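You operate a simulated robot arm through the tools that you are given. There is no shell and no other tool.

The job below is to be done with a simulated robot arm. You get a single attempt, and the scene is never put back.

Task
Put things in order on the top of the crate table. At the end: the cream card sleeve from the top of the crate table stands where the white foam block stood; the white foam block from the top of the crate table stands where the red cap stood; the red cap stands on top of the green pad; the white jar from the top of the crate table stands where the cream card sleeve stood; whatever was shut is shut again. Leave all else as you found it, and nothing knocked over.

Only the result counts: the job must be done as asked and must still hold three seconds after the hand-in. Knocking over, shifting, dropping, spilling or breaking anything else fails it. Lids that push on must go on centred and level and be pressed home; caps that screw on are set level and turned clockwise until they are tight.

Robot
A 6-joint arm with a two-finger gripper, fixed in place. Base frame: the origin is at the foot of the arm, x ahead of it, y to its left, z up; the work surface is at about z = 0.86. Readings come in m, rad, newtons and seconds.
With the tool pointing down near the work surface it reaches from about 0.14 to 0.68 m from the base axis. Its first joint turns from -1.152 to 1.152 rad. Payload 2.45 kg.
The TCP is the grasp point between the finger pads, 0.03 m short of the fingertips. In the tool frame z runs along the fingers and y along their closing line. Largest opening 0.106 m; the body of the gripper starts 0.079 m behind the TCP.
Orientation is that of the tool frame in the base frame, as [roll, pitch, yaw] about the fixed x, y, z axes, in that order (R = Rz(yaw) Ry(pitch) Rx(roll)). With the fingers straight down and closing along the base's y, the tool's x points along the base's -x, its y along +y and its z along -z.

Tools
- The arm moves only by the tool jog_arm. Its argument "plan" is a list of rows, each an object (a shift or turn left out is 0, a gripper value left out holds the last) with "xyz": the shift along the base's x, y, z in units of 100 mm (1.0 is 100 mm), a list of three; "dr": the turn, a rotation vector about the base's x, y, z in units of 90 degrees (1.0 is 90 degrees), a list of three. In form: [{"xyz": [tx, ty, tz], "dr": [ax, ay, az]}, ...]. A call has 1 to 20 rows; each row is the pose to reach, as a shift and turn from the pose commanded when the call began. "claw" is the finger opening in m, from 0 to 0.106, set as the call begins (left out, the last holds). A call with a number of a shift or a turn outside -1 to 1 is refused whole. A row lasts 0.2 s, in which the tool goes at most 0.05 m and 0.15 rad; a call with a longer step from one row to the next is refused whole, and so is a gripper value outside its range. A pose out of reach is approached as far as the arm can. The call stops where the force on the tool passes 40 N (or 10 N more than at its start, if that is more) or the arm is blocked; 0.2 s more then pass. The fingers move at their own pace (about 0.153 m/s each) and stop on an object; they squeeze with about 43 N. The grip force told is the motor's: it shows also when the fingers shut on nothing. Time passes only in rows, and 0.2 s behind the last, so rows that repeat a pose let the fingers close. It gives the time, the measured TCP pose, the force on the tool (base axes), the opening and the grip force at its end, in the units of the frame above (readings bear some noise), with the torque about the TCP (base axes, N m) and any sound that the robot's microphone picked up, and new pictures: "pictures" is both (left out), scene, wrist or none.
- Cameras (640 x 400 px; columns grow to the right, rows downward): "scene" is fixed at [0.0682, 0.4395, 1.3897]; the picture's right is [-0.51, -0.86, 0.00], its down [-0.61, 0.36, -0.71] and it looks along [0.61, -0.36, -0.71] (base axes); focal length 336 px, centre (320, 200). "wrist" rides on the gripper at [0.076, -0.002, -0.106] in the tool frame; the picture's right is [0.02, 1.00, 0.00], its down [-0.78, 0.02, -0.62] and it looks along [-0.62, 0.01, 0.78] (tool axes); focal length 247 px, centre (320, 200). There is no depth. A picture from a camera that has moved, and an enlarged one, comes with that camera's place and axes in the base frame and with its lens.
- inspect(camera, box): a new picture of the part [left, top, right, bottom] of that camera's present view, enlarged. It takes no simulated time.
- hand_in(): hands the job in; it is judged then, once.

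Places have to be worked out from the pictures, the camera data and where the tool is seen. Open the gripper and draw the arm clear of the work before you hand the job in, unless the task says otherwise.

The tools are called after "Request:" as a command line: name --argument value ..., lists and objects as JSON in quotes. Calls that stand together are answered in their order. jog_arm: Moves the arm, as the interface text tells. Its arguments: {"type":"object","properties":{"plan":{"type":"array"},"claw":{"type":"number"},"pictures":{"type":"string","enum":["both","scene","wrist","none"]}},"required":["plan"]} The other tools are called the same way: inspect (camera, box) takes an enlarged picture of a part of a camera's view; hand_in () hands the job in.

At the start:

```text
clock: 0.0
position: [0.3755, 0.2173, 1.1032]
tool_rot: [-3.141, 0.0, 3.142]
ft_force: [0.2, -0.7, -0.5]
ft_torque: [0.02, -0.03, 0.0]
opening: 0.1064
gripper_force: 0.1
```

scene: 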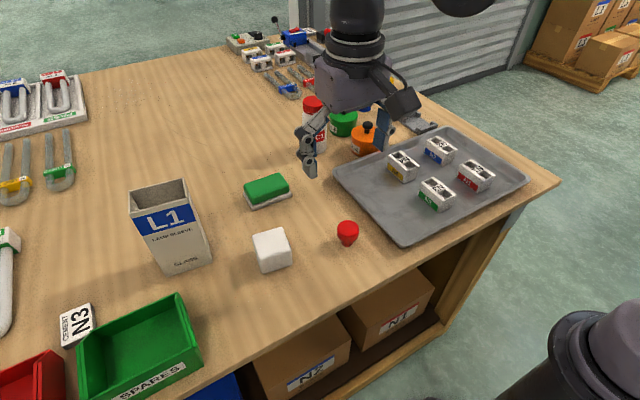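
wrist: 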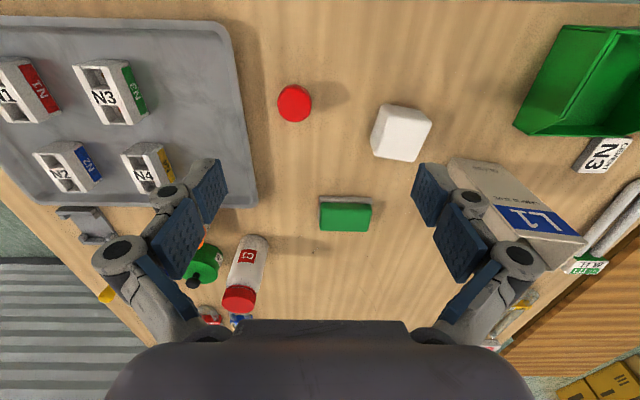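

The scene shows an L1 sleeve, a white block, a red cap, a green pad, and a white jar-like thing with a red lid near the gripper. I'll zoom in on these before moving anything.

Request:
inspect --camera "scene" --box '[110, 150, 370, 312]'

Request:
inspect --camera "scene" --box '[220, 20, 460, 170]'

Request:
inspect --camera "wrist" --box '[160, 200, 340, 330]'

Request:
inspect --camera "wrist" --box '[260, 60, 640, 298]'

```text
2.46 times, centred on (240, 231) of scene
camera zoom: at [0.0682, 0.4395, 1.3897], right [-0.51, -0.86, 0.0], down [-0.61, 0.36, -0.71], along [0.61, -0.36, -0.71], focal length 828 px, centre (517, 124)
```

zoom: 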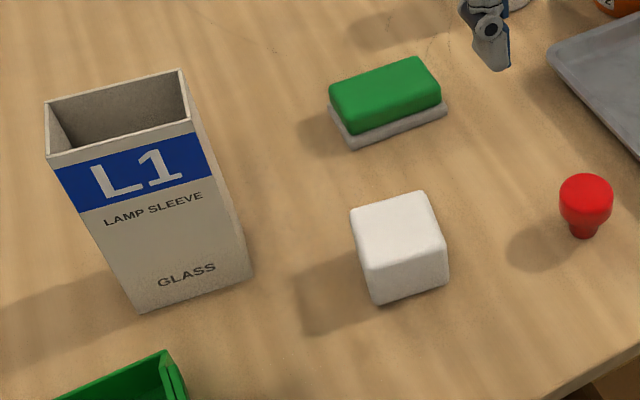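

```text
2.67 times, centred on (340, 95) of scene
camera zoom: at [0.0682, 0.4395, 1.3897], right [-0.51, -0.86, 0.0], down [-0.61, 0.36, -0.71], along [0.61, -0.36, -0.71], focal length 897 px, centre (267, 480)
```

zoom: 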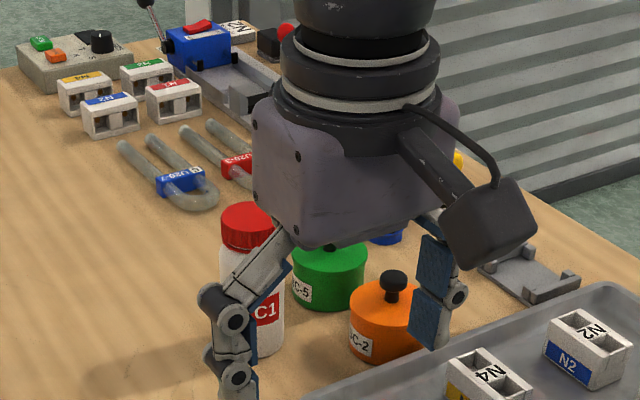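

```text
3.08 times, centred on (250, 265) of wrist
camera zoom: at [0.2967, 0.2128, 1.209], right [-0.02, 1.0, 0.0], down [0.78, 0.02, 0.62], along [0.62, 0.01, -0.78], focal length 760 px, centre (535, 0)
```

zoom: 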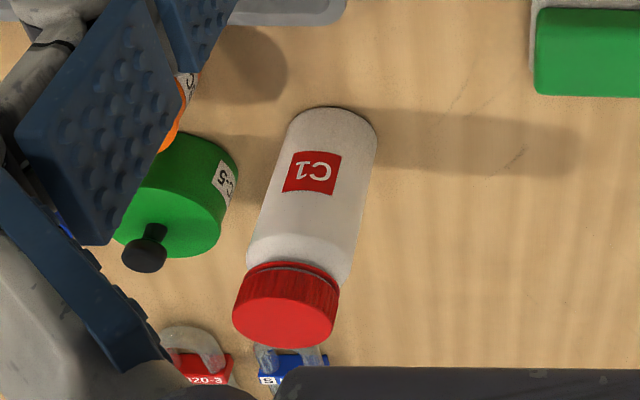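

```text
1.68 times, centred on (450, 179) of wrist
camera zoom: at [0.2967, 0.2128, 1.209], right [-0.02, 1.0, 0.0], down [0.78, 0.02, 0.62], along [0.62, 0.01, -0.78], focal length 415 px, centre (102, 235)
```

zoom: 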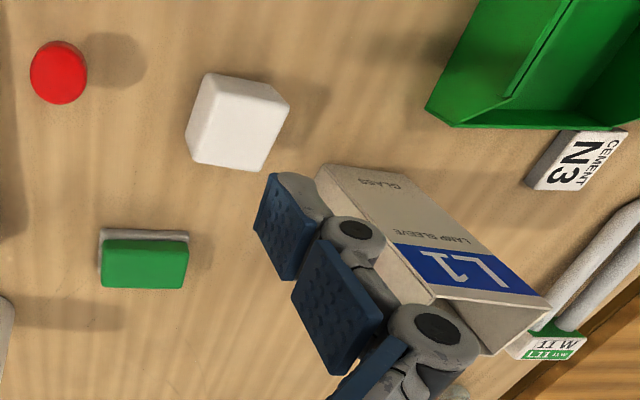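

The sleeve sits near (0.52, 0.46) and is about 0.165 m tall. The block is near (0.43, 0.33), the cap near (0.40, 0.18), and the jar near (0.69, 0.085). I'll rise and move to +y to look into the sleeve from above, in case something is inside it.

Request:
jog_arm --plan '[{"xyz": [0, 0, 0.4]}, {"xyz": [0, 0.3, 0.75]}, {"xyz": [0, 0.65, 0.95]}, {"xyz": [0, 1.0, 1.0]}, {"xyz": [0, 1.0, 1.0]}]' --claw 0.106

```text
clock: 1.2
position: [0.3743, 0.3147, 1.2037]
tool_rot: [-3.141, 0.002, -3.14]
ft_force: [-0.2, -0.5, -0.2]
ft_torque: [0.0, -0.01, 0.0]
opening: 0.1062
gripper_force: 0.1
camera wrist: at [0.297, 0.3112, 1.3105], right [-0.02, 1.0, 0.0], down [0.78, 0.02, 0.62], along [0.62, 0.01, -0.78], focal length 247 px, centre (320, 200)
```

scene: 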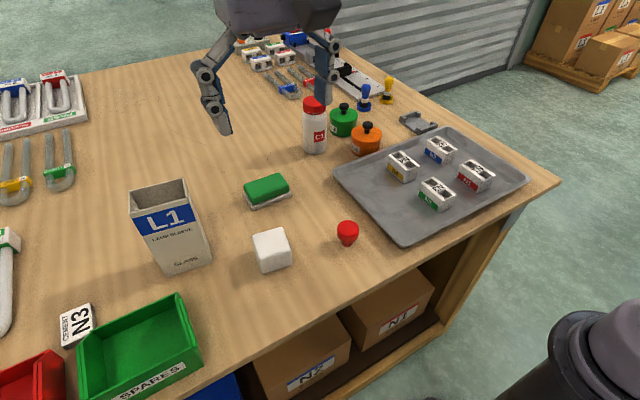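
wrist: 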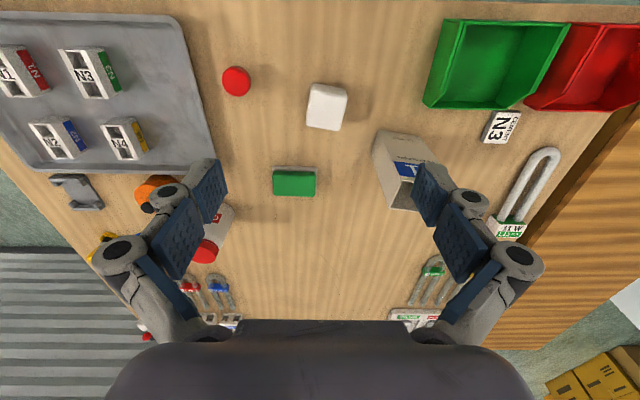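

All objects are clearly visible from here. I'll shift another 100 mm in +y and a bit forward to see into the sleeve's opening.

Request:
jog_arm --plan '[{"xyz": [0.2, 0.35, 0.2]}, {"xyz": [0.4, 0.7, 0.3]}, {"xyz": [0.6, 1.0, 0.3]}, {"xyz": [0.6, 1.0, 0.3]}]'

Request:
inspect --camera "scene" --box '[230, 70, 470, 220]'

```text
clock: 2.2
position: [0.4041, 0.3846, 1.2011]
tool_rot: [3.141, 0.002, -3.14]
ft_force: [0.4, 0.3, -0.3]
ft_torque: [-0.01, 0.02, -0.01]
opening: 0.106
gripper_force: 0.0
out of reach, approached as far as the arm can: row 2, 3, 4
camera wrist: at [0.3265, 0.3821, 1.3077], right [-0.02, 1.0, 0.0], down [0.78, 0.02, 0.62], along [0.62, 0.01, -0.78], focal length 247 px, centre (320, 200)
```

scene: 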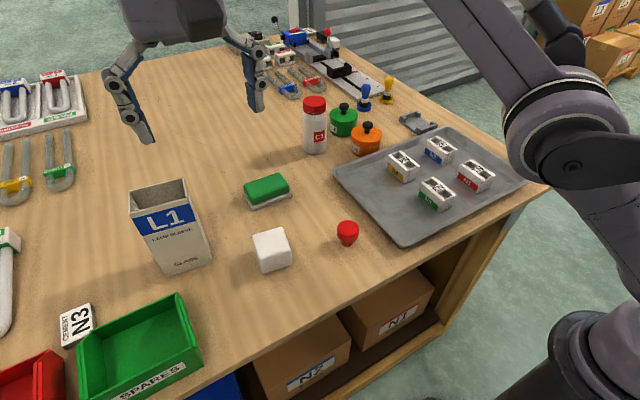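
wrist: 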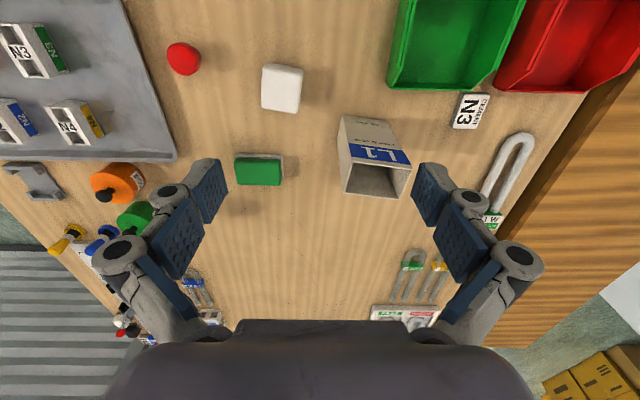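

```text
2.67 times, centred on (350, 145) of scene
camera zoom: at [0.0682, 0.4395, 1.3897], right [-0.51, -0.86, 0.0], down [-0.61, 0.36, -0.71], along [0.61, -0.36, -0.71], focal length 897 px, centre (240, 347)
```

zoom: 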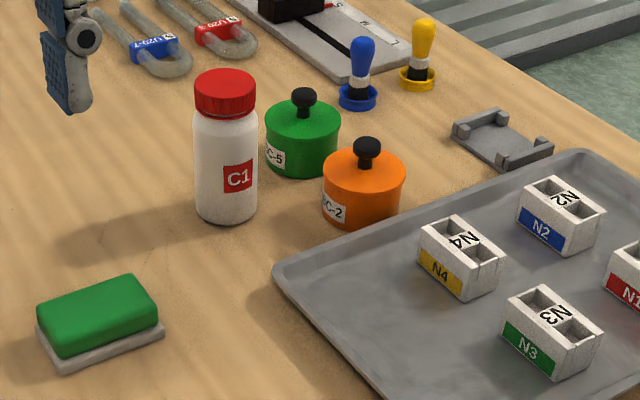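

From this pose the wrist camera sees the sleeve's opening, so I'll enlarge that. I'll also enlarge the other objects to refine their positions.

Request:
inspect --camera "wrist" --box '[310, 90, 438, 210]'

Request:
inspect --camera "wrist" --box '[150, 30, 342, 200]'

Request:
inspect --camera "scene" --box '[120, 165, 220, 280]'

Request:
inspect --camera "scene" --box '[290, 200, 400, 269]'

```text
3.33 times, centred on (374, 150) of wrist
camera zoom: at [0.3265, 0.3821, 1.3077], right [-0.02, 1.0, 0.0], down [0.78, 0.02, 0.62], along [0.62, 0.01, -0.78], focal length 823 px, centre (140, 367)
```

zoom: 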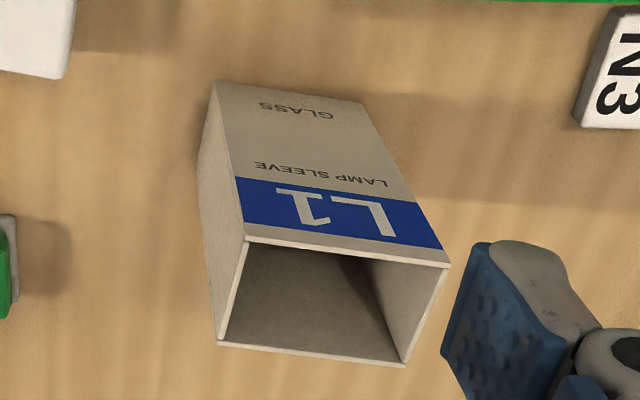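

```text
2.35 times, centred on (246, 115) of wrist
camera zoom: at [0.3265, 0.3821, 1.3077], right [-0.02, 1.0, 0.0], down [0.78, 0.02, 0.62], along [0.62, 0.01, -0.78], focal length 581 px, centre (494, 400)
```

zoom: 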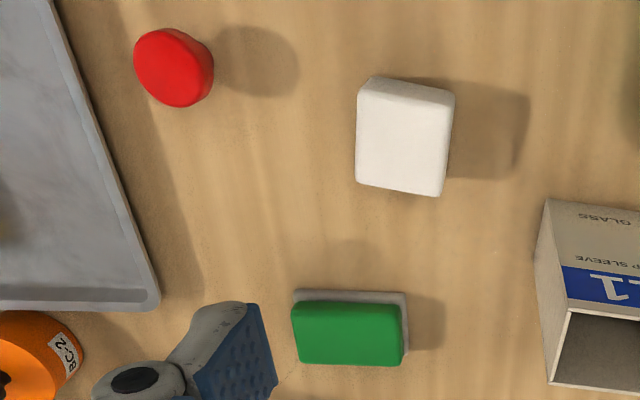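

```text
3.48 times, centred on (170, 222) of scene
camera zoom: at [0.0682, 0.4395, 1.3897], right [-0.51, -0.86, 0.0], down [-0.61, 0.36, -0.71], along [0.61, -0.36, -0.71], focal length 1170 px, centre (842, 122)
```

zoom: 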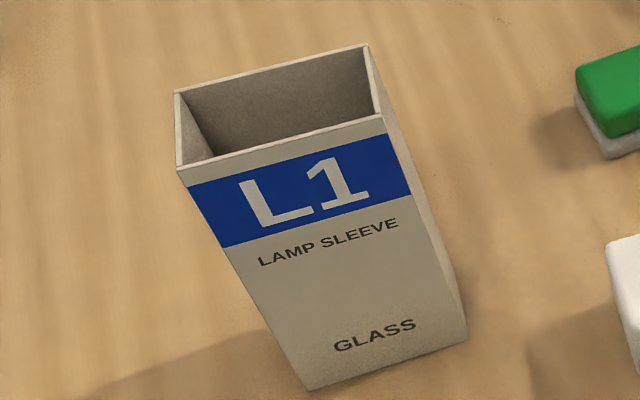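

```text
5.80 times, centred on (345, 234) of scene
camera zoom: at [0.0682, 0.4395, 1.3897], right [-0.51, -0.86, 0.0], down [-0.61, 0.36, -0.71], along [0.61, -0.36, -0.71], focal length 1950 px, centre (175, 0)
```

zoom: 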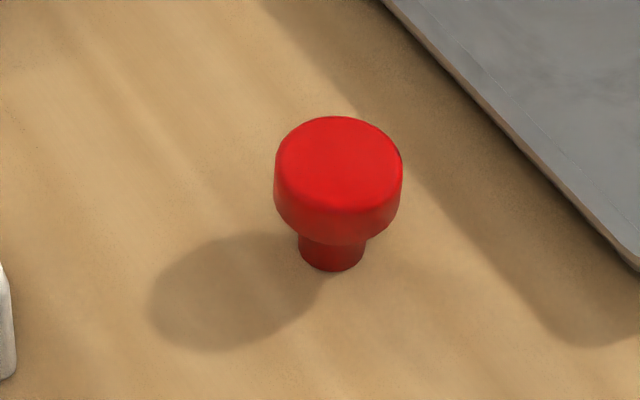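

The sleeve is empty, and the red cap is a stopper with a head about 41 mm wide on a stem about 23 mm wide, near (0.394, 0.185). I'll move back toward the cap now. That also shows whether the commanded pose was clipped at the reach limit.

Request:
jog_arm --plan '[{"xyz": [-0.1, -0.35, -0.1]}, {"xyz": [-0.2, -0.7, -0.2]}, {"xyz": [-0.3, -1.0, -0.3]}, {"xyz": [-0.3, -1.0, -0.3]}]' --pictures "none"

```text
clock: 3.2
position: [0.3739, 0.2855, 1.171]
tool_rot: [3.14, 0.002, 3.141]
ft_force: [0.4, 0.2, -0.4]
ft_torque: [-0.01, -0.03, -0.03]
opening: 0.1057
gripper_force: 0.0
```

The commanded pose is clipped, so the readings can be trusted. Now I'll move to above the cap at about (0.3945, 0.1855), z≈1.07, and look.

Request:
jog_arm --plan '[{"xyz": [0.07, -0.35, -0.3]}, {"xyz": [0.14, -0.7, -0.6]}, {"xyz": [0.205, -1.0, -0.9]}, {"xyz": [0.205, -1.0, -1.0]}, {"xyz": [0.205, -1.0, -1.0]}]'

```text
clock: 4.4
position: [0.3957, 0.1863, 1.0709]
tool_rot: [-3.141, 0.001, -3.141]
ft_force: [-0.4, 0.3, 1.3]
ft_torque: [0.02, 0.0, 0.03]
opening: 0.1061
gripper_force: 0.0
camera wrist: at [0.319, 0.1824, 1.1773], right [-0.02, 1.0, 0.0], down [0.78, 0.02, 0.62], along [0.62, 0.01, -0.78], focal length 247 px, centre (320, 200)
```

scene: 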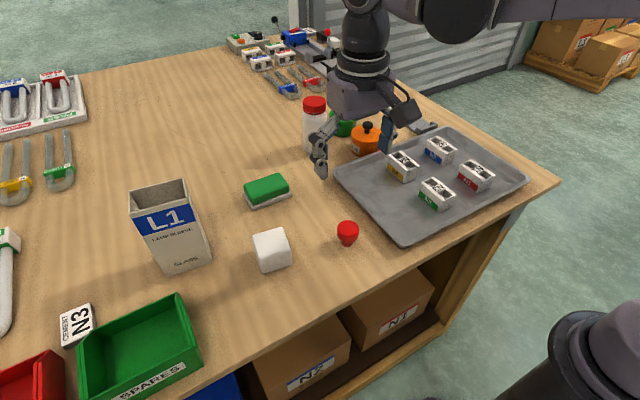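
wrist: 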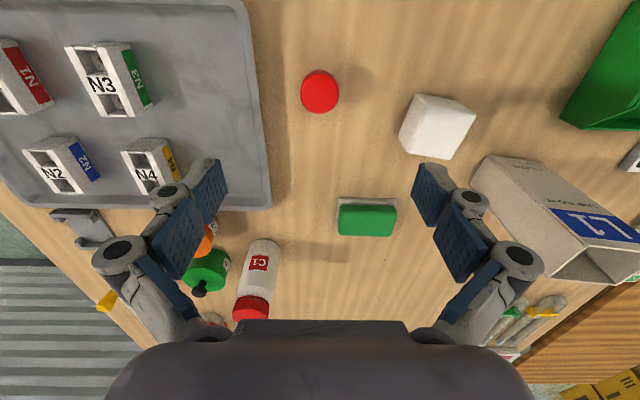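

The cap appears at about (320, 92), almost exactly on the predicted TCP axis (320, 95). I'll zoom in for a finer estimate before descending.

Request:
inspect --camera "wrist" --box '[280, 60, 360, 125]'

Request:
inspect --camera "wrist" --box '[320, 80, 640, 280]'

Request:
inspect --camera "wrist" --box '[180, 190, 420, 330]'

```text
6.15 times, centred on (320, 92) of wrist
camera zoom: at [0.319, 0.1824, 1.1773], right [-0.02, 1.0, 0.0], down [0.78, 0.02, 0.62], along [0.62, 0.01, -0.78], focal length 1520 px, centre (320, 862)
```

zoom: 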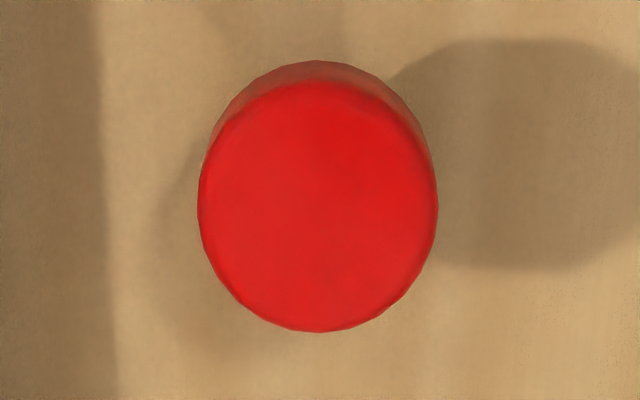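

```text
2.00 times, centred on (480, 180) of wrist
camera zoom: at [0.319, 0.1824, 1.1773], right [-0.02, 1.0, 0.0], down [0.78, 0.02, 0.62], along [0.62, 0.01, -0.78], focal length 494 px, centre (0, 240)
```

zoom: 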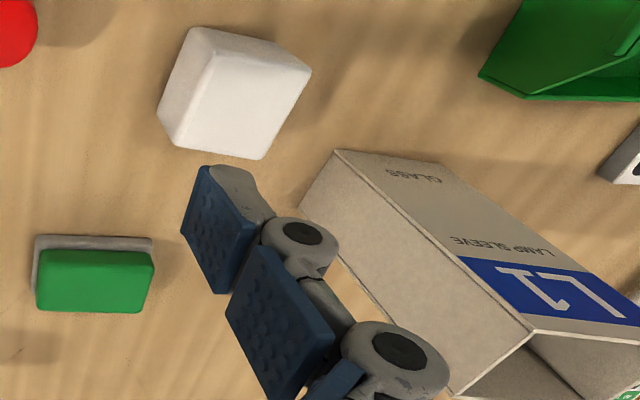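

```text
2.67 times, centred on (300, 260) of wrist
camera zoom: at [0.319, 0.1824, 1.1773], right [-0.02, 1.0, 0.0], down [0.78, 0.02, 0.62], along [0.62, 0.01, -0.78], focal length 659 px, centre (373, 40)
```

zoom: 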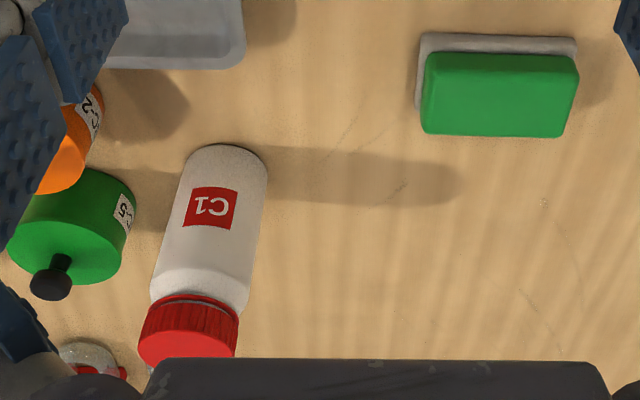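

The cap centre is about (0.394, 0.184), and the tray rim is near y≈0.124. I'll narrow the opening to 0.07 to keep clear of the tray, correct the offset by about 2 mm, and descend partway to check.

Request:
jog_arm --plan '[{"xyz": [-0.012, -0.02, 0]}, {"xyz": [-0.012, -0.02, -0.3]}, {"xyz": [-0.012, -0.02, -0.7]}, {"xyz": [-0.012, -0.02, -1.0]}, {"xyz": [-0.012, -0.02, -1.2]}, {"xyz": [-0.012, -0.02, -1.2]}]' --claw 0.07

```text
refused: -1.2 is not a number from -1 to 1
```

Each shift is limited to 100 mm per call, so I'll descend 100 mm first.

Request:
jog_arm --plan '[{"xyz": [-0.012, -0.02, 0]}, {"xyz": [-0.012, -0.02, -0.3]}, {"xyz": [-0.012, -0.02, -0.6]}, {"xyz": [-0.012, -0.02, -0.9]}, {"xyz": [-0.012, -0.02, -1.0]}, {"xyz": [-0.012, -0.02, -1.0]}]' --claw 0.07

```text
clock: 5.8
position: [0.3933, 0.1841, 0.9728]
tool_rot: [-3.14, 0.001, -3.14]
ft_force: [0.0, 0.0, 1.0]
ft_torque: [0.0, 0.02, 0.02]
opening: 0.07
gripper_force: 0.1
camera wrist: at [0.3171, 0.1812, 1.0784], right [-0.02, 1.0, 0.0], down [0.78, 0.02, 0.62], along [0.62, 0.01, -0.78], focal length 247 px, centre (320, 200)
```

scene: 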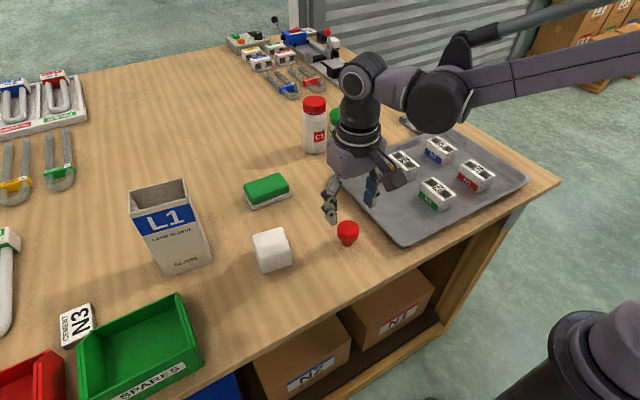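
wrist: 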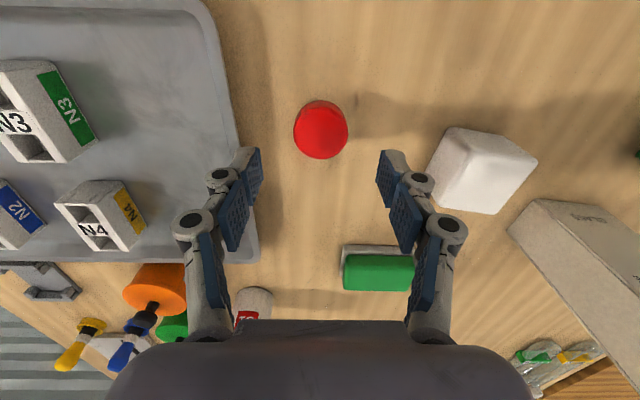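

The cap is centred between the fingers (col 320.5, expected 321). I'll descend to TCP z≈0.897 so the tips are about 7 mm above the table.

Request:
jog_arm --plan '[{"xyz": [-0.01, 0, -0.3]}, {"xyz": [-0.01, 0, -0.55]}, {"xyz": [-0.01, 0, -0.68]}, {"xyz": [-0.01, 0, -0.76]}, {"xyz": [-0.01, 0, -0.76]}]'

```text
clock: 7.0
position: [0.3924, 0.1836, 0.8961]
tool_rot: [-3.14, 0.001, 3.141]
ft_force: [-0.6, 0.1, -0.6]
ft_torque: [-0.02, -0.01, -0.01]
opening: 0.07
gripper_force: 0.0
camera wrist: at [0.3157, 0.1801, 1.0022], right [-0.02, 1.0, 0.0], down [0.78, 0.02, 0.62], along [0.62, 0.01, -0.78], focal length 247 px, centre (320, 200)
```

scene: 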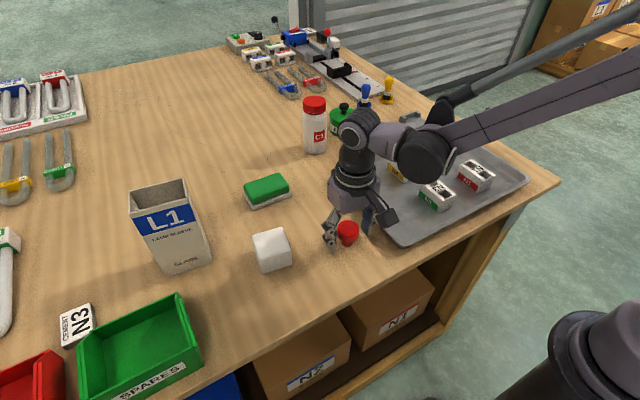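
wrist: 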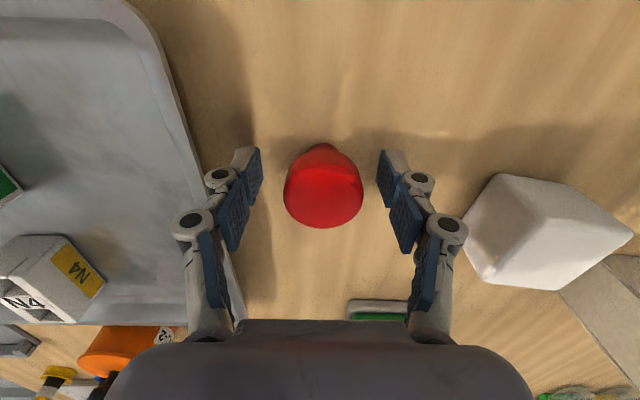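

The cap sits centred between the pads. I'll close the fingers on its head and wait a few rows.

Request:
jog_arm --plan '[{"xyz": [0, 0, 0]}, {"xyz": [0, 0, 0]}, {"xyz": [0, 0, 0]}, {"xyz": [0, 0, 0]}]' --claw 0.036 --pictures "wrist"

```text
clock: 8.0
position: [0.3935, 0.1833, 0.8961]
tool_rot: [-3.141, 0.001, -3.141]
ft_force: [0.2, -0.4, -0.8]
ft_torque: [0.01, -0.03, 0.04]
opening: 0.038
gripper_force: 42.9
camera wrist: at [0.3157, 0.1801, 1.0024], right [-0.02, 1.0, 0.0], down [0.78, 0.02, 0.62], along [0.62, 0.01, -0.78], focal length 247 px, centre (320, 200)
```

wrist: 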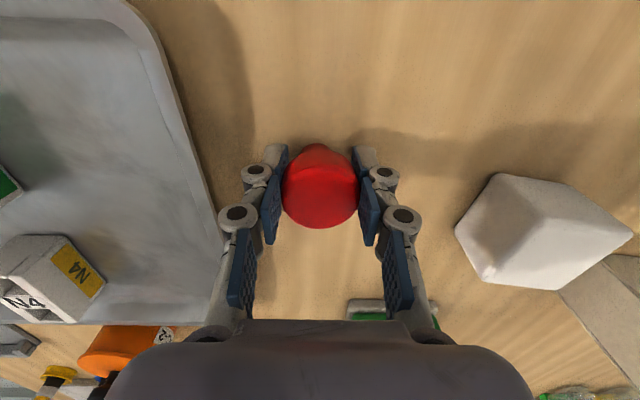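

The cap is gripped at 38 mm with 43 N, and its bottom is about 36 mm below the TCP. I'll lift straight up 100 mm.

Request:
jog_arm --plan '[{"xyz": [0, 0, 0.1]}, {"xyz": [0, 0, 0.3]}, {"xyz": [0, 0, 0.6]}, {"xyz": [0, 0, 0.9]}, {"xyz": [0, 0, 1.0]}, {"xyz": [0, 0, 1.0]}]'

```text
clock: 9.4
position: [0.3921, 0.1838, 0.9972]
tool_rot: [3.142, 0.003, -3.141]
ft_force: [0.3, -0.1, -0.2]
ft_torque: [0.0, 0.01, 0.0]
opening: 0.0382
gripper_force: 42.4
camera wrist: at [0.3154, 0.1799, 1.1022], right [-0.02, 1.0, 0.0], down [0.78, 0.02, 0.62], along [0.62, 0.01, -0.78], focal length 247 px, centre (320, 200)
```

scene: 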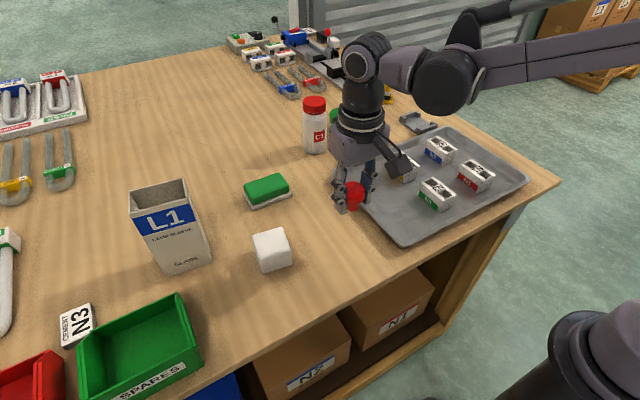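
wrist: 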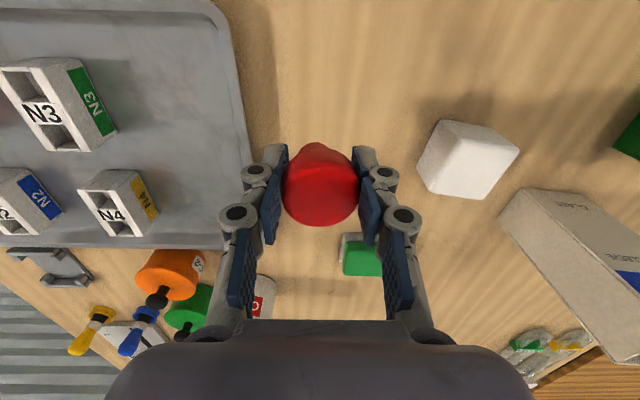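

The cap is secure. I'll zoom in on the pad in the scene view to get its height and centre.

Request:
inspect --camera "scene" --box '[230, 165, 306, 215]'

Request:
inspect --camera "wrist" --box '[300, 210, 420, 300]'

Request:
inspect --camera "scene" --box '[240, 220, 304, 280]'

```text
8.00 times, centred on (268, 190) of scene
camera zoom: at [0.0682, 0.4395, 1.3897], right [-0.51, -0.86, 0.0], down [-0.61, 0.36, -0.71], along [0.61, -0.36, -0.71], focal length 2691 px, centre (736, 280)
```

zoom: 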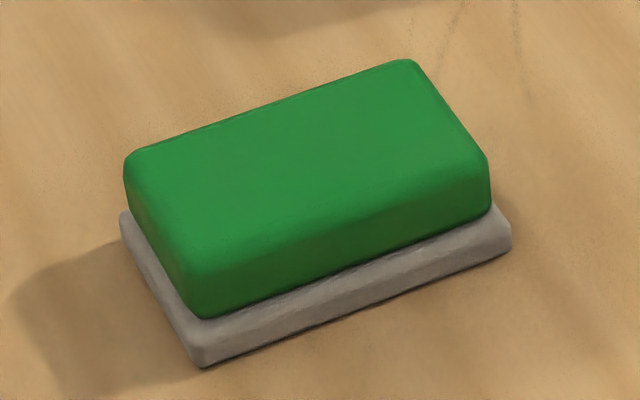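

```text
4.44 times, centred on (360, 255) of wrist
camera zoom: at [0.3154, 0.1799, 1.1022], right [-0.02, 1.0, 0.0], down [0.78, 0.02, 0.62], along [0.62, 0.01, -0.78], focal length 1098 px, centre (142, -44)
```

zoom: 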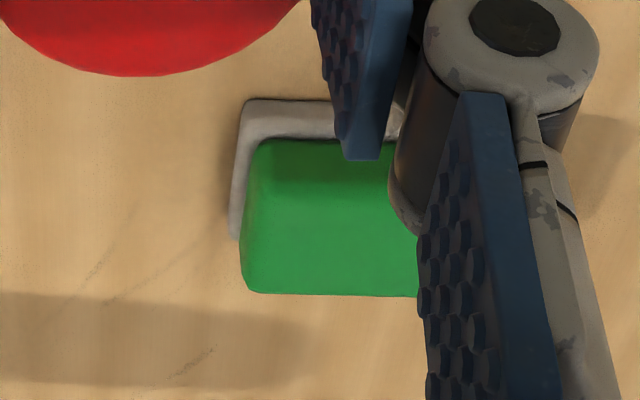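

```text
6.67 times, centred on (272, 250) of scene
camera zoom: at [0.0682, 0.4395, 1.3897], right [-0.51, -0.86, 0.0], down [-0.61, 0.36, -0.71], along [0.61, -0.36, -0.71], focal length 2243 px, centre (640, -133)
```

zoom: 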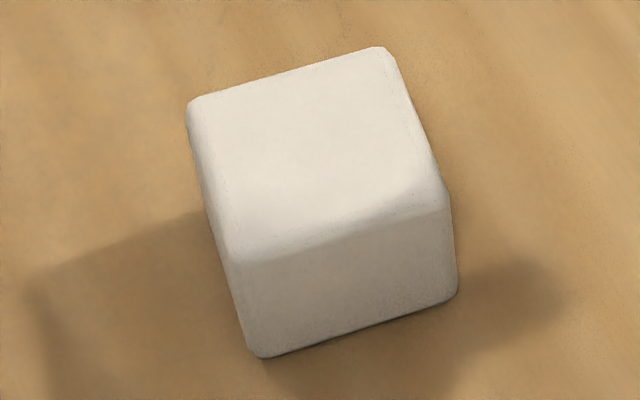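

The pad's green top is centred near (0.5955, 0.2645) at z≈0.893. I'll carry the cap over at a moderate height so it stays within reach, first half now.

Request:
jog_arm --plan '[{"xyz": [0.25, 0.1, 0]}, {"xyz": [0.55, 0.22, -0.05]}, {"xyz": [0.85, 0.34, -0.1]}, {"xyz": [1.0, 0.4, -0.15]}, {"xyz": [1.0, 0.4, -0.15]}]' --pictures "none"

Request:
jog_arm --plan '[{"xyz": [0.25, 0.1, 0]}, {"xyz": [0.55, 0.22, 0]}, {"xyz": [0.85, 0.34, 0]}, {"xyz": [1.0, 0.4, 0]}, {"xyz": [1.0, 0.4, 0]}]'

```text
clock: 10.6
position: [0.494, 0.2235, 0.9799]
tool_rot: [-3.141, 0.0, -3.141]
ft_force: [0.6, 0.7, -0.6]
ft_torque: [-0.02, 0.0, -0.01]
opening: 0.038
gripper_force: 43.3
```

```text
clock: 11.8
position: [0.5945, 0.2607, 0.9817]
tool_rot: [-3.141, 0.001, 3.14]
ft_force: [-0.3, -0.9, -0.9]
ft_torque: [0.02, 0.02, -0.01]
opening: 0.0382
gripper_force: 42.5
camera wrist: at [0.5178, 0.2596, 1.0875], right [-0.02, 1.0, 0.0], down [0.78, 0.02, 0.62], along [0.62, 0.01, -0.78], focal length 247 px, centre (320, 200)
```

scene: 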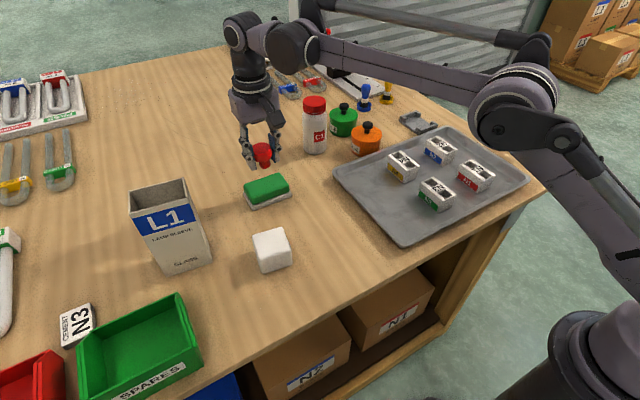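
wrist: 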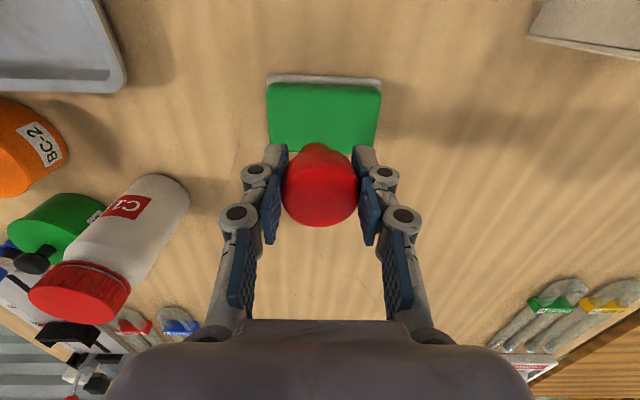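

The cap now hangs over the pad. I'll zoom the wrist view to check centring over the green top.

Request:
inspect --camera "wrist" --box '[240, 60, 400, 160]'

Request:
inspect --camera "scene" --box '[220, 115, 316, 215]'

```text
4.00 times, centred on (320, 110) of wrist
camera zoom: at [0.5178, 0.2596, 1.0875], right [-0.02, 1.0, 0.0], down [0.78, 0.02, 0.62], along [0.62, 0.01, -0.78], focal length 988 px, centre (320, 560)
```

zoom: 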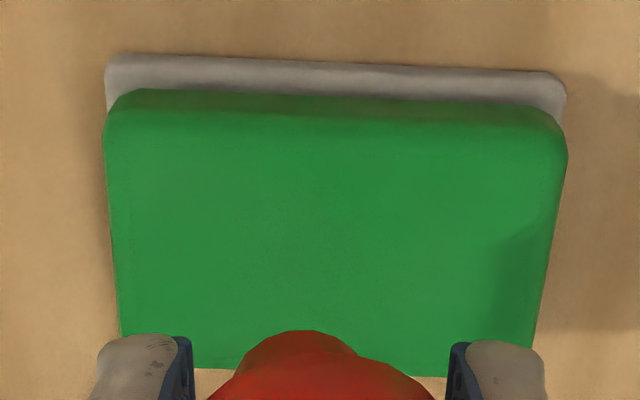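

```text
4.00 times, centred on (268, 165) of scene
camera zoom: at [0.0682, 0.4395, 1.3897], right [-0.51, -0.86, 0.0], down [-0.61, 0.36, -0.71], along [0.61, -0.36, -0.71], focal length 1346 px, centre (528, 340)
```

zoom: 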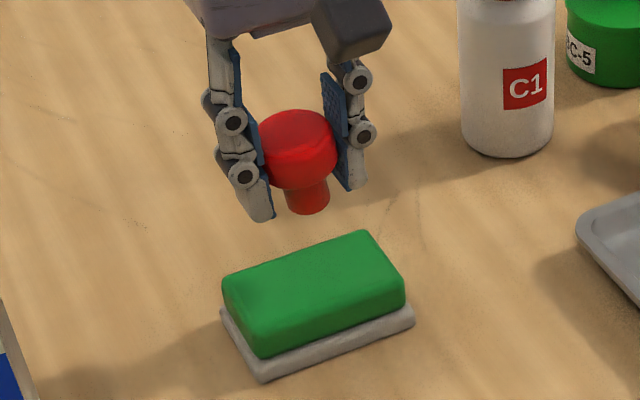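

Centring is within about 2 mm; I'll correct by +1.5 mm in x and +2 mm in y. Then I'll lower to just above the expected contact height.

Request:
jog_arm --plan '[{"xyz": [0.015, 0.02, -0.1]}, {"xyz": [0.015, 0.02, -0.25]}, {"xyz": [0.015, 0.02, -0.4]}, {"xyz": [0.015, 0.02, -0.48]}, {"xyz": [0.015, 0.02, -0.48]}]' --pictures "scene"

Request:
inspect --camera "scene" --box '[230, 145, 310, 215]'

```text
clock: 13.0
position: [0.5952, 0.266, 0.935]
tool_rot: [-3.141, 0.002, 3.14]
ft_force: [0.1, 0.2, 0.3]
ft_torque: [0.01, 0.0, -0.02]
opening: 0.038
gripper_force: 42.9
```

scene: 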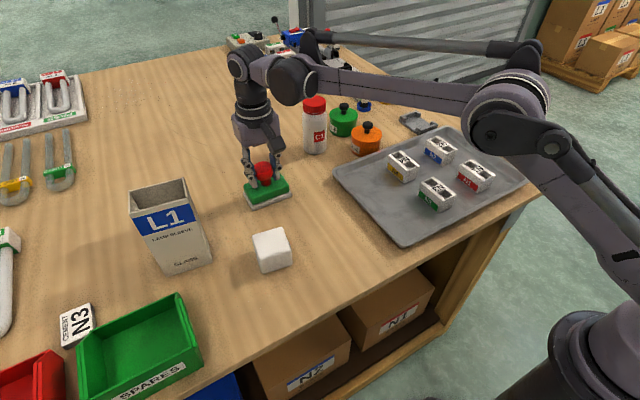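

```text
5.71 times, centred on (270, 180) of scene
camera zoom: at [0.0682, 0.4395, 1.3897], right [-0.51, -0.86, 0.0], down [-0.61, 0.36, -0.71], along [0.61, -0.36, -0.71], focal length 1922 px, centre (606, 314)
```

zoom: 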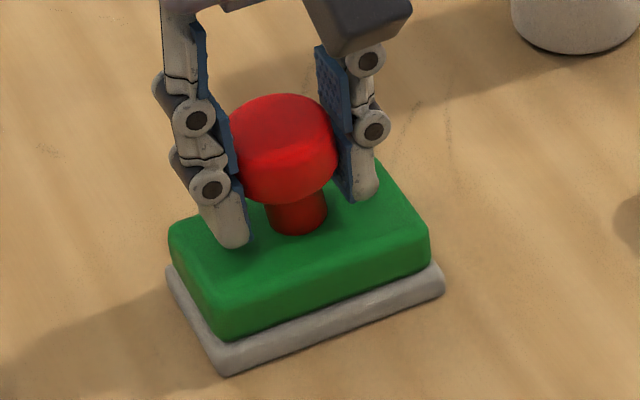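

The stem is nearly touching, with no contact force yet. I'll lower a few millimetres in small steps and watch the force.

Request:
jog_arm --plan '[{"xyz": [0, 0, -0.01]}, {"xyz": [0, 0, -0.02]}, {"xyz": [0, 0, -0.03]}, {"xyz": [0, 0, -0.03]}]' --pictures "none"

```text
clock: 14.0
position: [0.5945, 0.2664, 0.9339]
tool_rot: [3.141, 0.002, 3.142]
ft_force: [0.0, 0.6, 22.5]
ft_torque: [0.11, -0.08, -0.01]
opening: 0.0382
gripper_force: 43.0
```

Contact gives 22 N. I'll ease up by 2 mm to relieve the press before releasing.

Request:
jog_arm --plan '[{"xyz": [0, 0, 0.01]}, {"xyz": [0, 0, 0.018]}, {"xyz": [0, 0, 0.018]}]' --pictures "none"

```text
clock: 14.8
position: [0.5944, 0.2648, 0.934]
tool_rot: [-3.141, 0.001, -3.142]
ft_force: [-0.7, -1.5, 9.3]
ft_torque: [-0.01, -0.03, -0.03]
opening: 0.038
gripper_force: 42.5
```

Still 9 N; I'll ease up one more millimetre and then open the fingers moderately to let the cap go.

Request:
jog_arm --plan '[{"xyz": [0, 0, 0.01]}, {"xyz": [0, 0, 0.01]}]' --pictures "none"

Request:
jog_arm --plan '[{"xyz": [0, 0, 0]}, {"xyz": [0, 0, 0]}, {"xyz": [0, 0, 0]}]' --claw 0.075

```text
clock: 15.4
position: [0.5958, 0.2671, 0.9338]
tool_rot: [-3.141, 0.001, 3.141]
ft_force: [0.6, 0.2, -0.4]
ft_torque: [-0.02, 0.03, 0.02]
opening: 0.0379
gripper_force: 43.1
```

```text
clock: 16.2
position: [0.5952, 0.2661, 0.9337]
tool_rot: [-3.141, 0.001, -3.142]
ft_force: [0.7, -0.7, 0.5]
ft_torque: [-0.04, 0.03, -0.01]
opening: 0.0748
gripper_force: 0.1
camera wrist: at [0.5181, 0.2632, 1.0396], right [-0.02, 1.0, 0.0], down [0.78, 0.02, 0.62], along [0.62, 0.01, -0.78], focal length 247 px, centre (320, 200)
```

scene: 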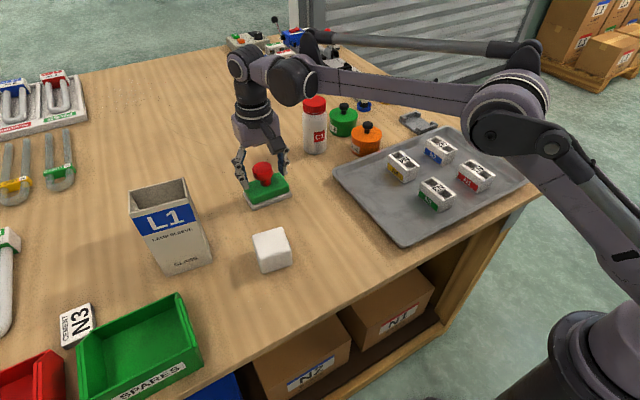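
wrist: 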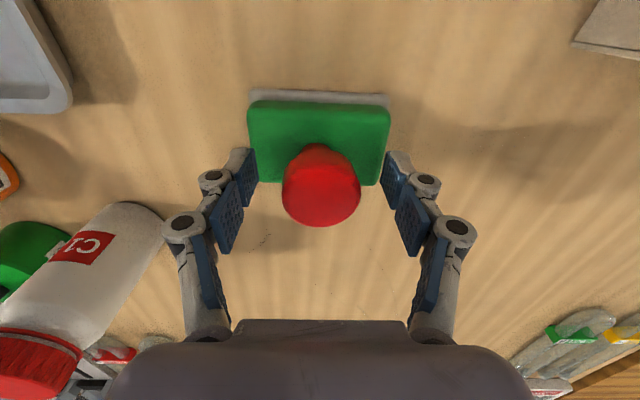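

The cap stands upright on the pad with the fingers clear. I'll lift straight up, then draw back toward the block.

Request:
jog_arm --plan '[{"xyz": [0, 0, 0.2]}, {"xyz": [0, 0, 0.5]}, {"xyz": [-0.2, 0, 0.8]}, {"xyz": [-0.5, 0.1, 1.0]}, {"xyz": [-0.85, 0.3, 1.0]}, {"xyz": [-1.0, 0.5, 1.0]}, {"xyz": [-1.0, 0.5, 1.0]}]'

Request:
inspect --camera "scene" --box '[230, 145, 310, 215]'

```text
clock: 17.8
position: [0.4903, 0.3151, 1.0362]
tool_rot: [-3.141, 0.002, 3.142]
ft_force: [0.6, 0.0, -0.5]
ft_torque: [0.01, -0.03, 0.0]
opening: 0.075
gripper_force: 0.1
camera wrist: at [0.4149, 0.3128, 1.142], right [-0.02, 1.0, 0.0], down [0.78, 0.02, 0.62], along [0.62, 0.01, -0.78], focal length 247 px, centre (320, 200)
```

scene: 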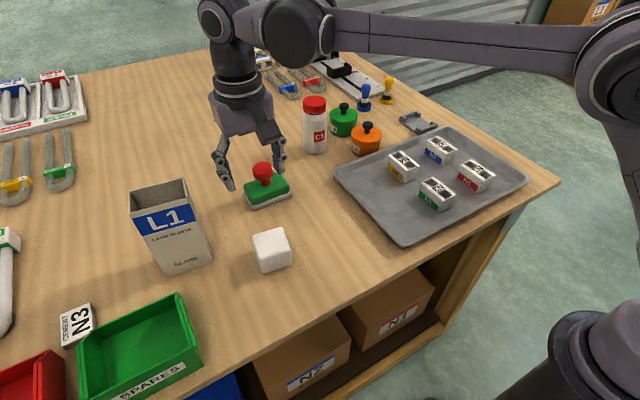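
wrist: 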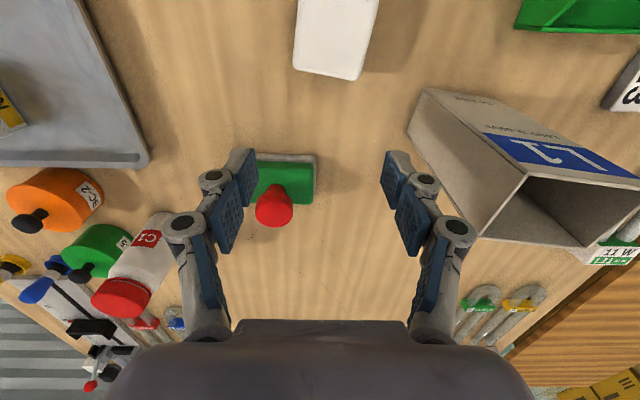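

```text
5.71 times, centred on (270, 180) of scene
camera zoom: at [0.0681, 0.4395, 1.3897], right [-0.51, -0.86, 0.0], down [-0.61, 0.36, -0.71], along [0.61, -0.36, -0.71], focal length 1922 px, centre (606, 314)
```

zoom: 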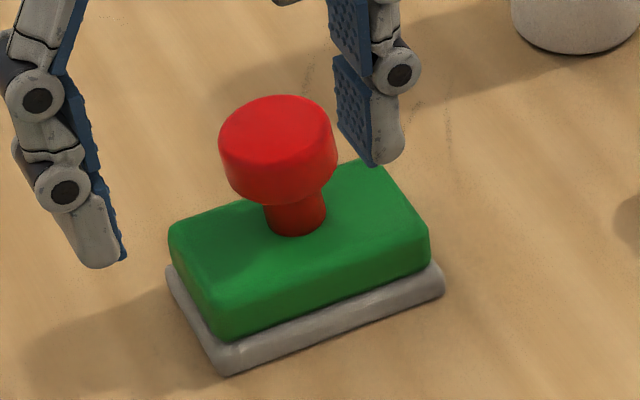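

The cap stands well on the pad. The block looks centred near (0.433, 0.326) with a yaw of about −11° and a 0.056 m width. I'll move above it with the gripper turned −11°.

Request:
jog_arm --plan '[{"xyz": [-0.2, 0.03, 0], "dr": [0, 0, -0.06]}, {"xyz": [-0.45, 0.07, 0], "dr": [0, 0, -0.122]}, {"xyz": [-0.618, 0.095, 0], "dr": [0, 0, -0.122]}, {"xyz": [-0.618, 0.095, 0], "dr": [0, 0, -0.122]}]' --claw 0.09

Request:
inspect --camera "wrist" --box '[240, 40, 400, 170]'

```text
clock: 18.8
position: [0.4315, 0.3249, 1.0349]
tool_rot: [3.14, 0.003, 2.95]
ft_force: [-0.5, 0.7, 0.8]
ft_torque: [0.01, -0.05, -0.04]
opening: 0.0902
gripper_force: 0.2
camera wrist: at [0.3562, 0.3367, 1.1399], right [0.17, 0.99, 0.0], down [0.77, -0.13, 0.62], along [0.61, -0.11, -0.78], focal length 247 px, centre (320, 200)
```

scene: 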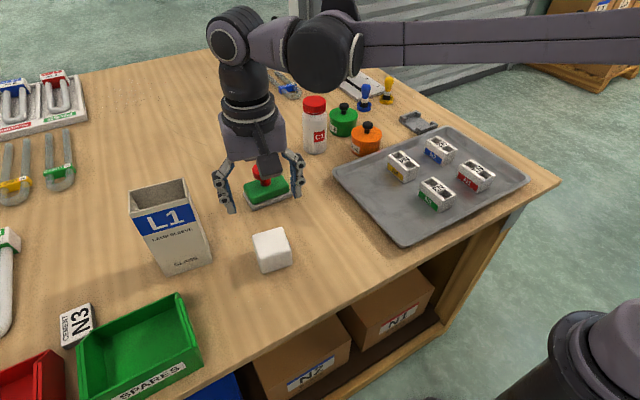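
wrist: 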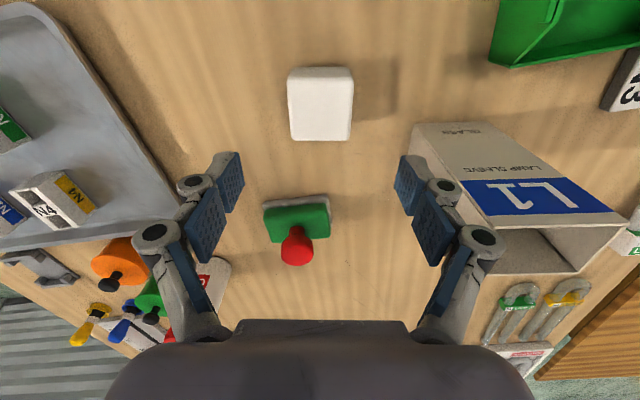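

```text
3.08 times, centred on (320, 105) of wrist
camera zoom: at [0.3562, 0.3367, 1.1399], right [0.17, 0.99, 0.0], down [0.77, -0.13, 0.62], along [0.61, -0.11, -0.78], focal length 760 px, centre (320, 492)
```

zoom: 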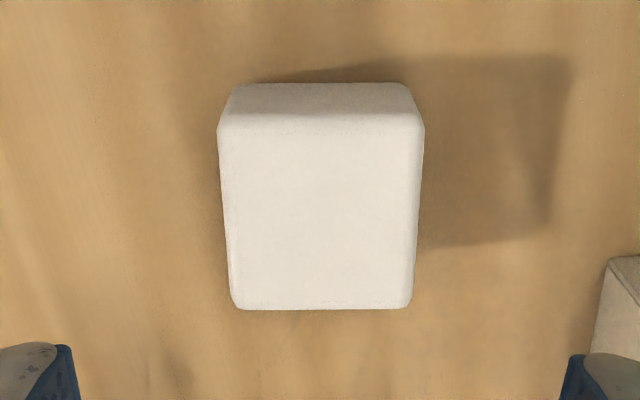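

The block is aligned with the gripper and centred in the closing direction. Its centre is about 4 mm ahead of the TCP, so I'll shift forward and descend.

Request:
jog_arm --plan '[{"xyz": [0.039, -0.008, -0.2]}, {"xyz": [0.039, -0.008, -0.5]}, {"xyz": [0.039, -0.008, -0.8]}, {"xyz": [0.039, -0.008, -1.0]}, {"xyz": [0.039, -0.008, -1.0]}]' --pictures "wrist"

```text
clock: 20.0
position: [0.4355, 0.3255, 0.9327]
tool_rot: [3.141, 0.004, 2.949]
ft_force: [0.0, 0.2, 0.2]
ft_torque: [0.0, -0.01, 0.02]
opening: 0.0898
gripper_force: 0.1
camera wrist: at [0.3604, 0.3379, 1.0393], right [0.17, 0.99, 0.0], down [0.77, -0.13, 0.62], along [0.61, -0.11, -0.78], focal length 247 px, centre (320, 200)
```

wrist: 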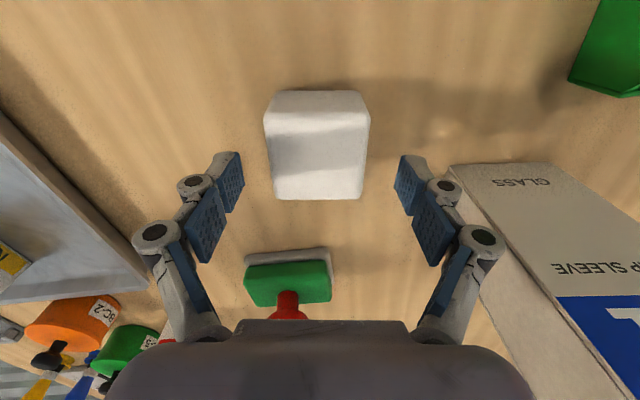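

The block sits between the open fingers with equal clearance. I'll descend the last 36 mm, then close.

Request:
jog_arm --plan '[{"xyz": [0, 0, -0.15]}, {"xyz": [0, 0, -0.3]}, {"xyz": [0, 0, -0.36]}, {"xyz": [0, 0, -0.36]}]' --pictures "wrist"

Request:
jog_arm --plan '[{"xyz": [0, 0, 0]}, {"xyz": [0, 0, 0]}, {"xyz": [0, 0, 0]}]' --claw 0.054 --pictures "wrist"

```text
clock: 21.0
position: [0.437, 0.3243, 0.899]
tool_rot: [3.142, 0.001, 2.95]
ft_force: [0.7, -0.2, 0.5]
ft_torque: [0.0, -0.04, -0.02]
opening: 0.0901
gripper_force: 0.0
camera wrist: at [0.361, 0.3365, 1.0037], right [0.17, 0.99, 0.0], down [0.77, -0.13, 0.62], along [0.61, -0.11, -0.78], focal length 247 px, centre (320, 200)
```

wrist: 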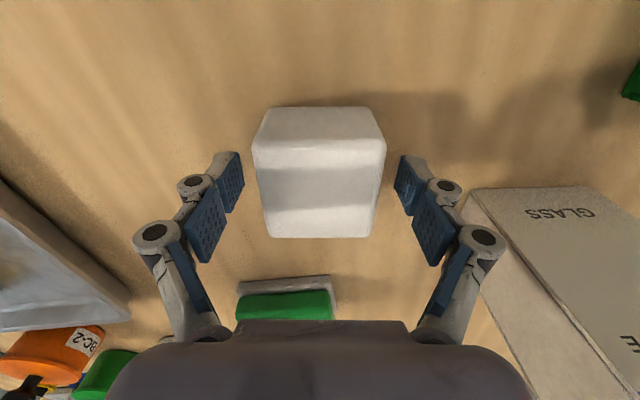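

```text
clock: 21.8
position: [0.4369, 0.3258, 0.898]
tool_rot: [-3.141, 0.002, 2.949]
ft_force: [1.2, 1.1, 3.7]
ft_torque: [-0.04, -0.02, 0.03]
opening: 0.0582
gripper_force: 42.8
camera wrist: at [0.3609, 0.3365, 1.004], right [0.17, 0.99, 0.0], down [0.77, -0.13, 0.62], along [0.61, -0.11, -0.78], focal length 247 px, centre (320, 200)
```

wrist: 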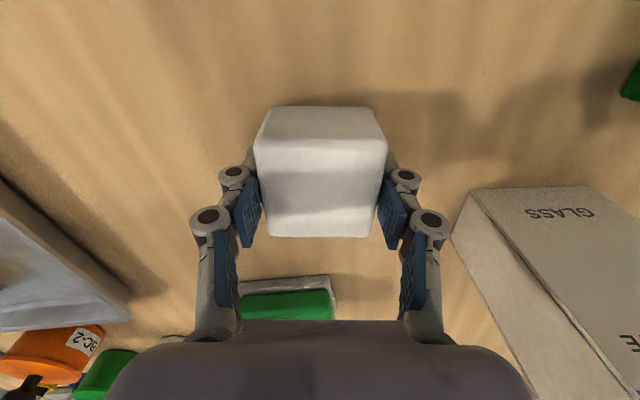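

The block is gripped at 58 mm with 43 N. I'll lift 60 mm and carry it toward the cap's old spot at about (0.394, 0.184).

Request:
jog_arm --plan '[{"xyz": [0, 0, 0.1]}, {"xyz": [0, 0, 0.35]}, {"xyz": [0, 0, 0.6]}, {"xyz": [-0.15, -0.35, 0.6]}, {"xyz": [-0.3, -0.7, 0.6]}, {"xyz": [-0.415, -1.0, 0.6]}, {"xyz": [-0.415, -1.0, 0.6]}]' --pictures "none"

Request:
jog_arm --plan '[{"xyz": [0, -0.2, 0]}, {"xyz": [0, -0.41, 0]}, {"xyz": [0, -0.41, -0.25]}, {"xyz": [0, -0.41, -0.45]}, {"xyz": [0, -0.41, -0.55]}, {"xyz": [0, -0.41, -0.55]}]'

```text
clock: 23.4
position: [0.3955, 0.2235, 0.955]
tool_rot: [3.141, 0.001, 2.949]
ft_force: [-0.7, 0.0, -0.6]
ft_torque: [0.02, 0.0, -0.01]
opening: 0.0583
gripper_force: 42.9
```

```text
clock: 24.8
position: [0.3956, 0.1826, 0.9027]
tool_rot: [-3.141, 0.001, 2.951]
ft_force: [0.3, 0.8, -0.3]
ft_torque: [-0.02, -0.04, -0.01]
opening: 0.0584
gripper_force: 43.8
camera wrist: at [0.3194, 0.1947, 1.0077], right [0.17, 0.99, 0.0], down [0.77, -0.13, 0.62], along [0.61, -0.11, -0.78], focal length 247 px, centre (320, 200)
```

scene: 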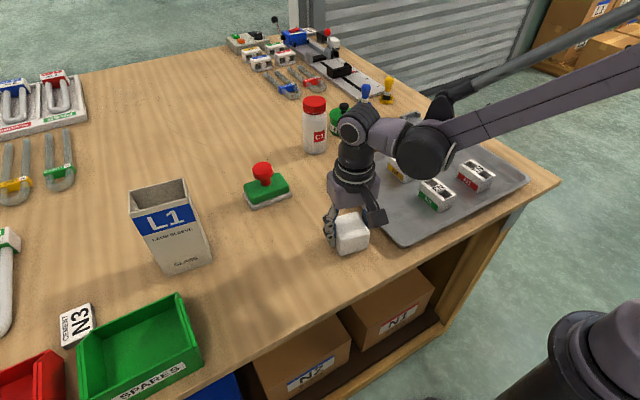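
wrist: 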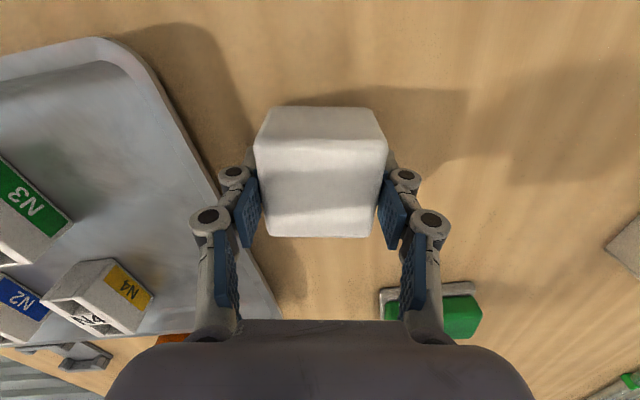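

The block hovers about 5 mm above the spot, and the tray-side finger is still clear of the tray. I'll lower gently in steps.

Request:
jog_arm --plan '[{"xyz": [0, 0, -0.02]}, {"xyz": [0, 0, -0.035]}, {"xyz": [0, 0, -0.045]}, {"xyz": [0, 0, -0.045]}]' --pictures "none"

```text
clock: 25.8
position: [0.3946, 0.1846, 0.8985]
tool_rot: [3.141, 0.002, 2.95]
ft_force: [1.6, -0.3, 11.4]
ft_torque: [0.0, -0.07, 0.02]
opening: 0.0581
gripper_force: 43.3
```

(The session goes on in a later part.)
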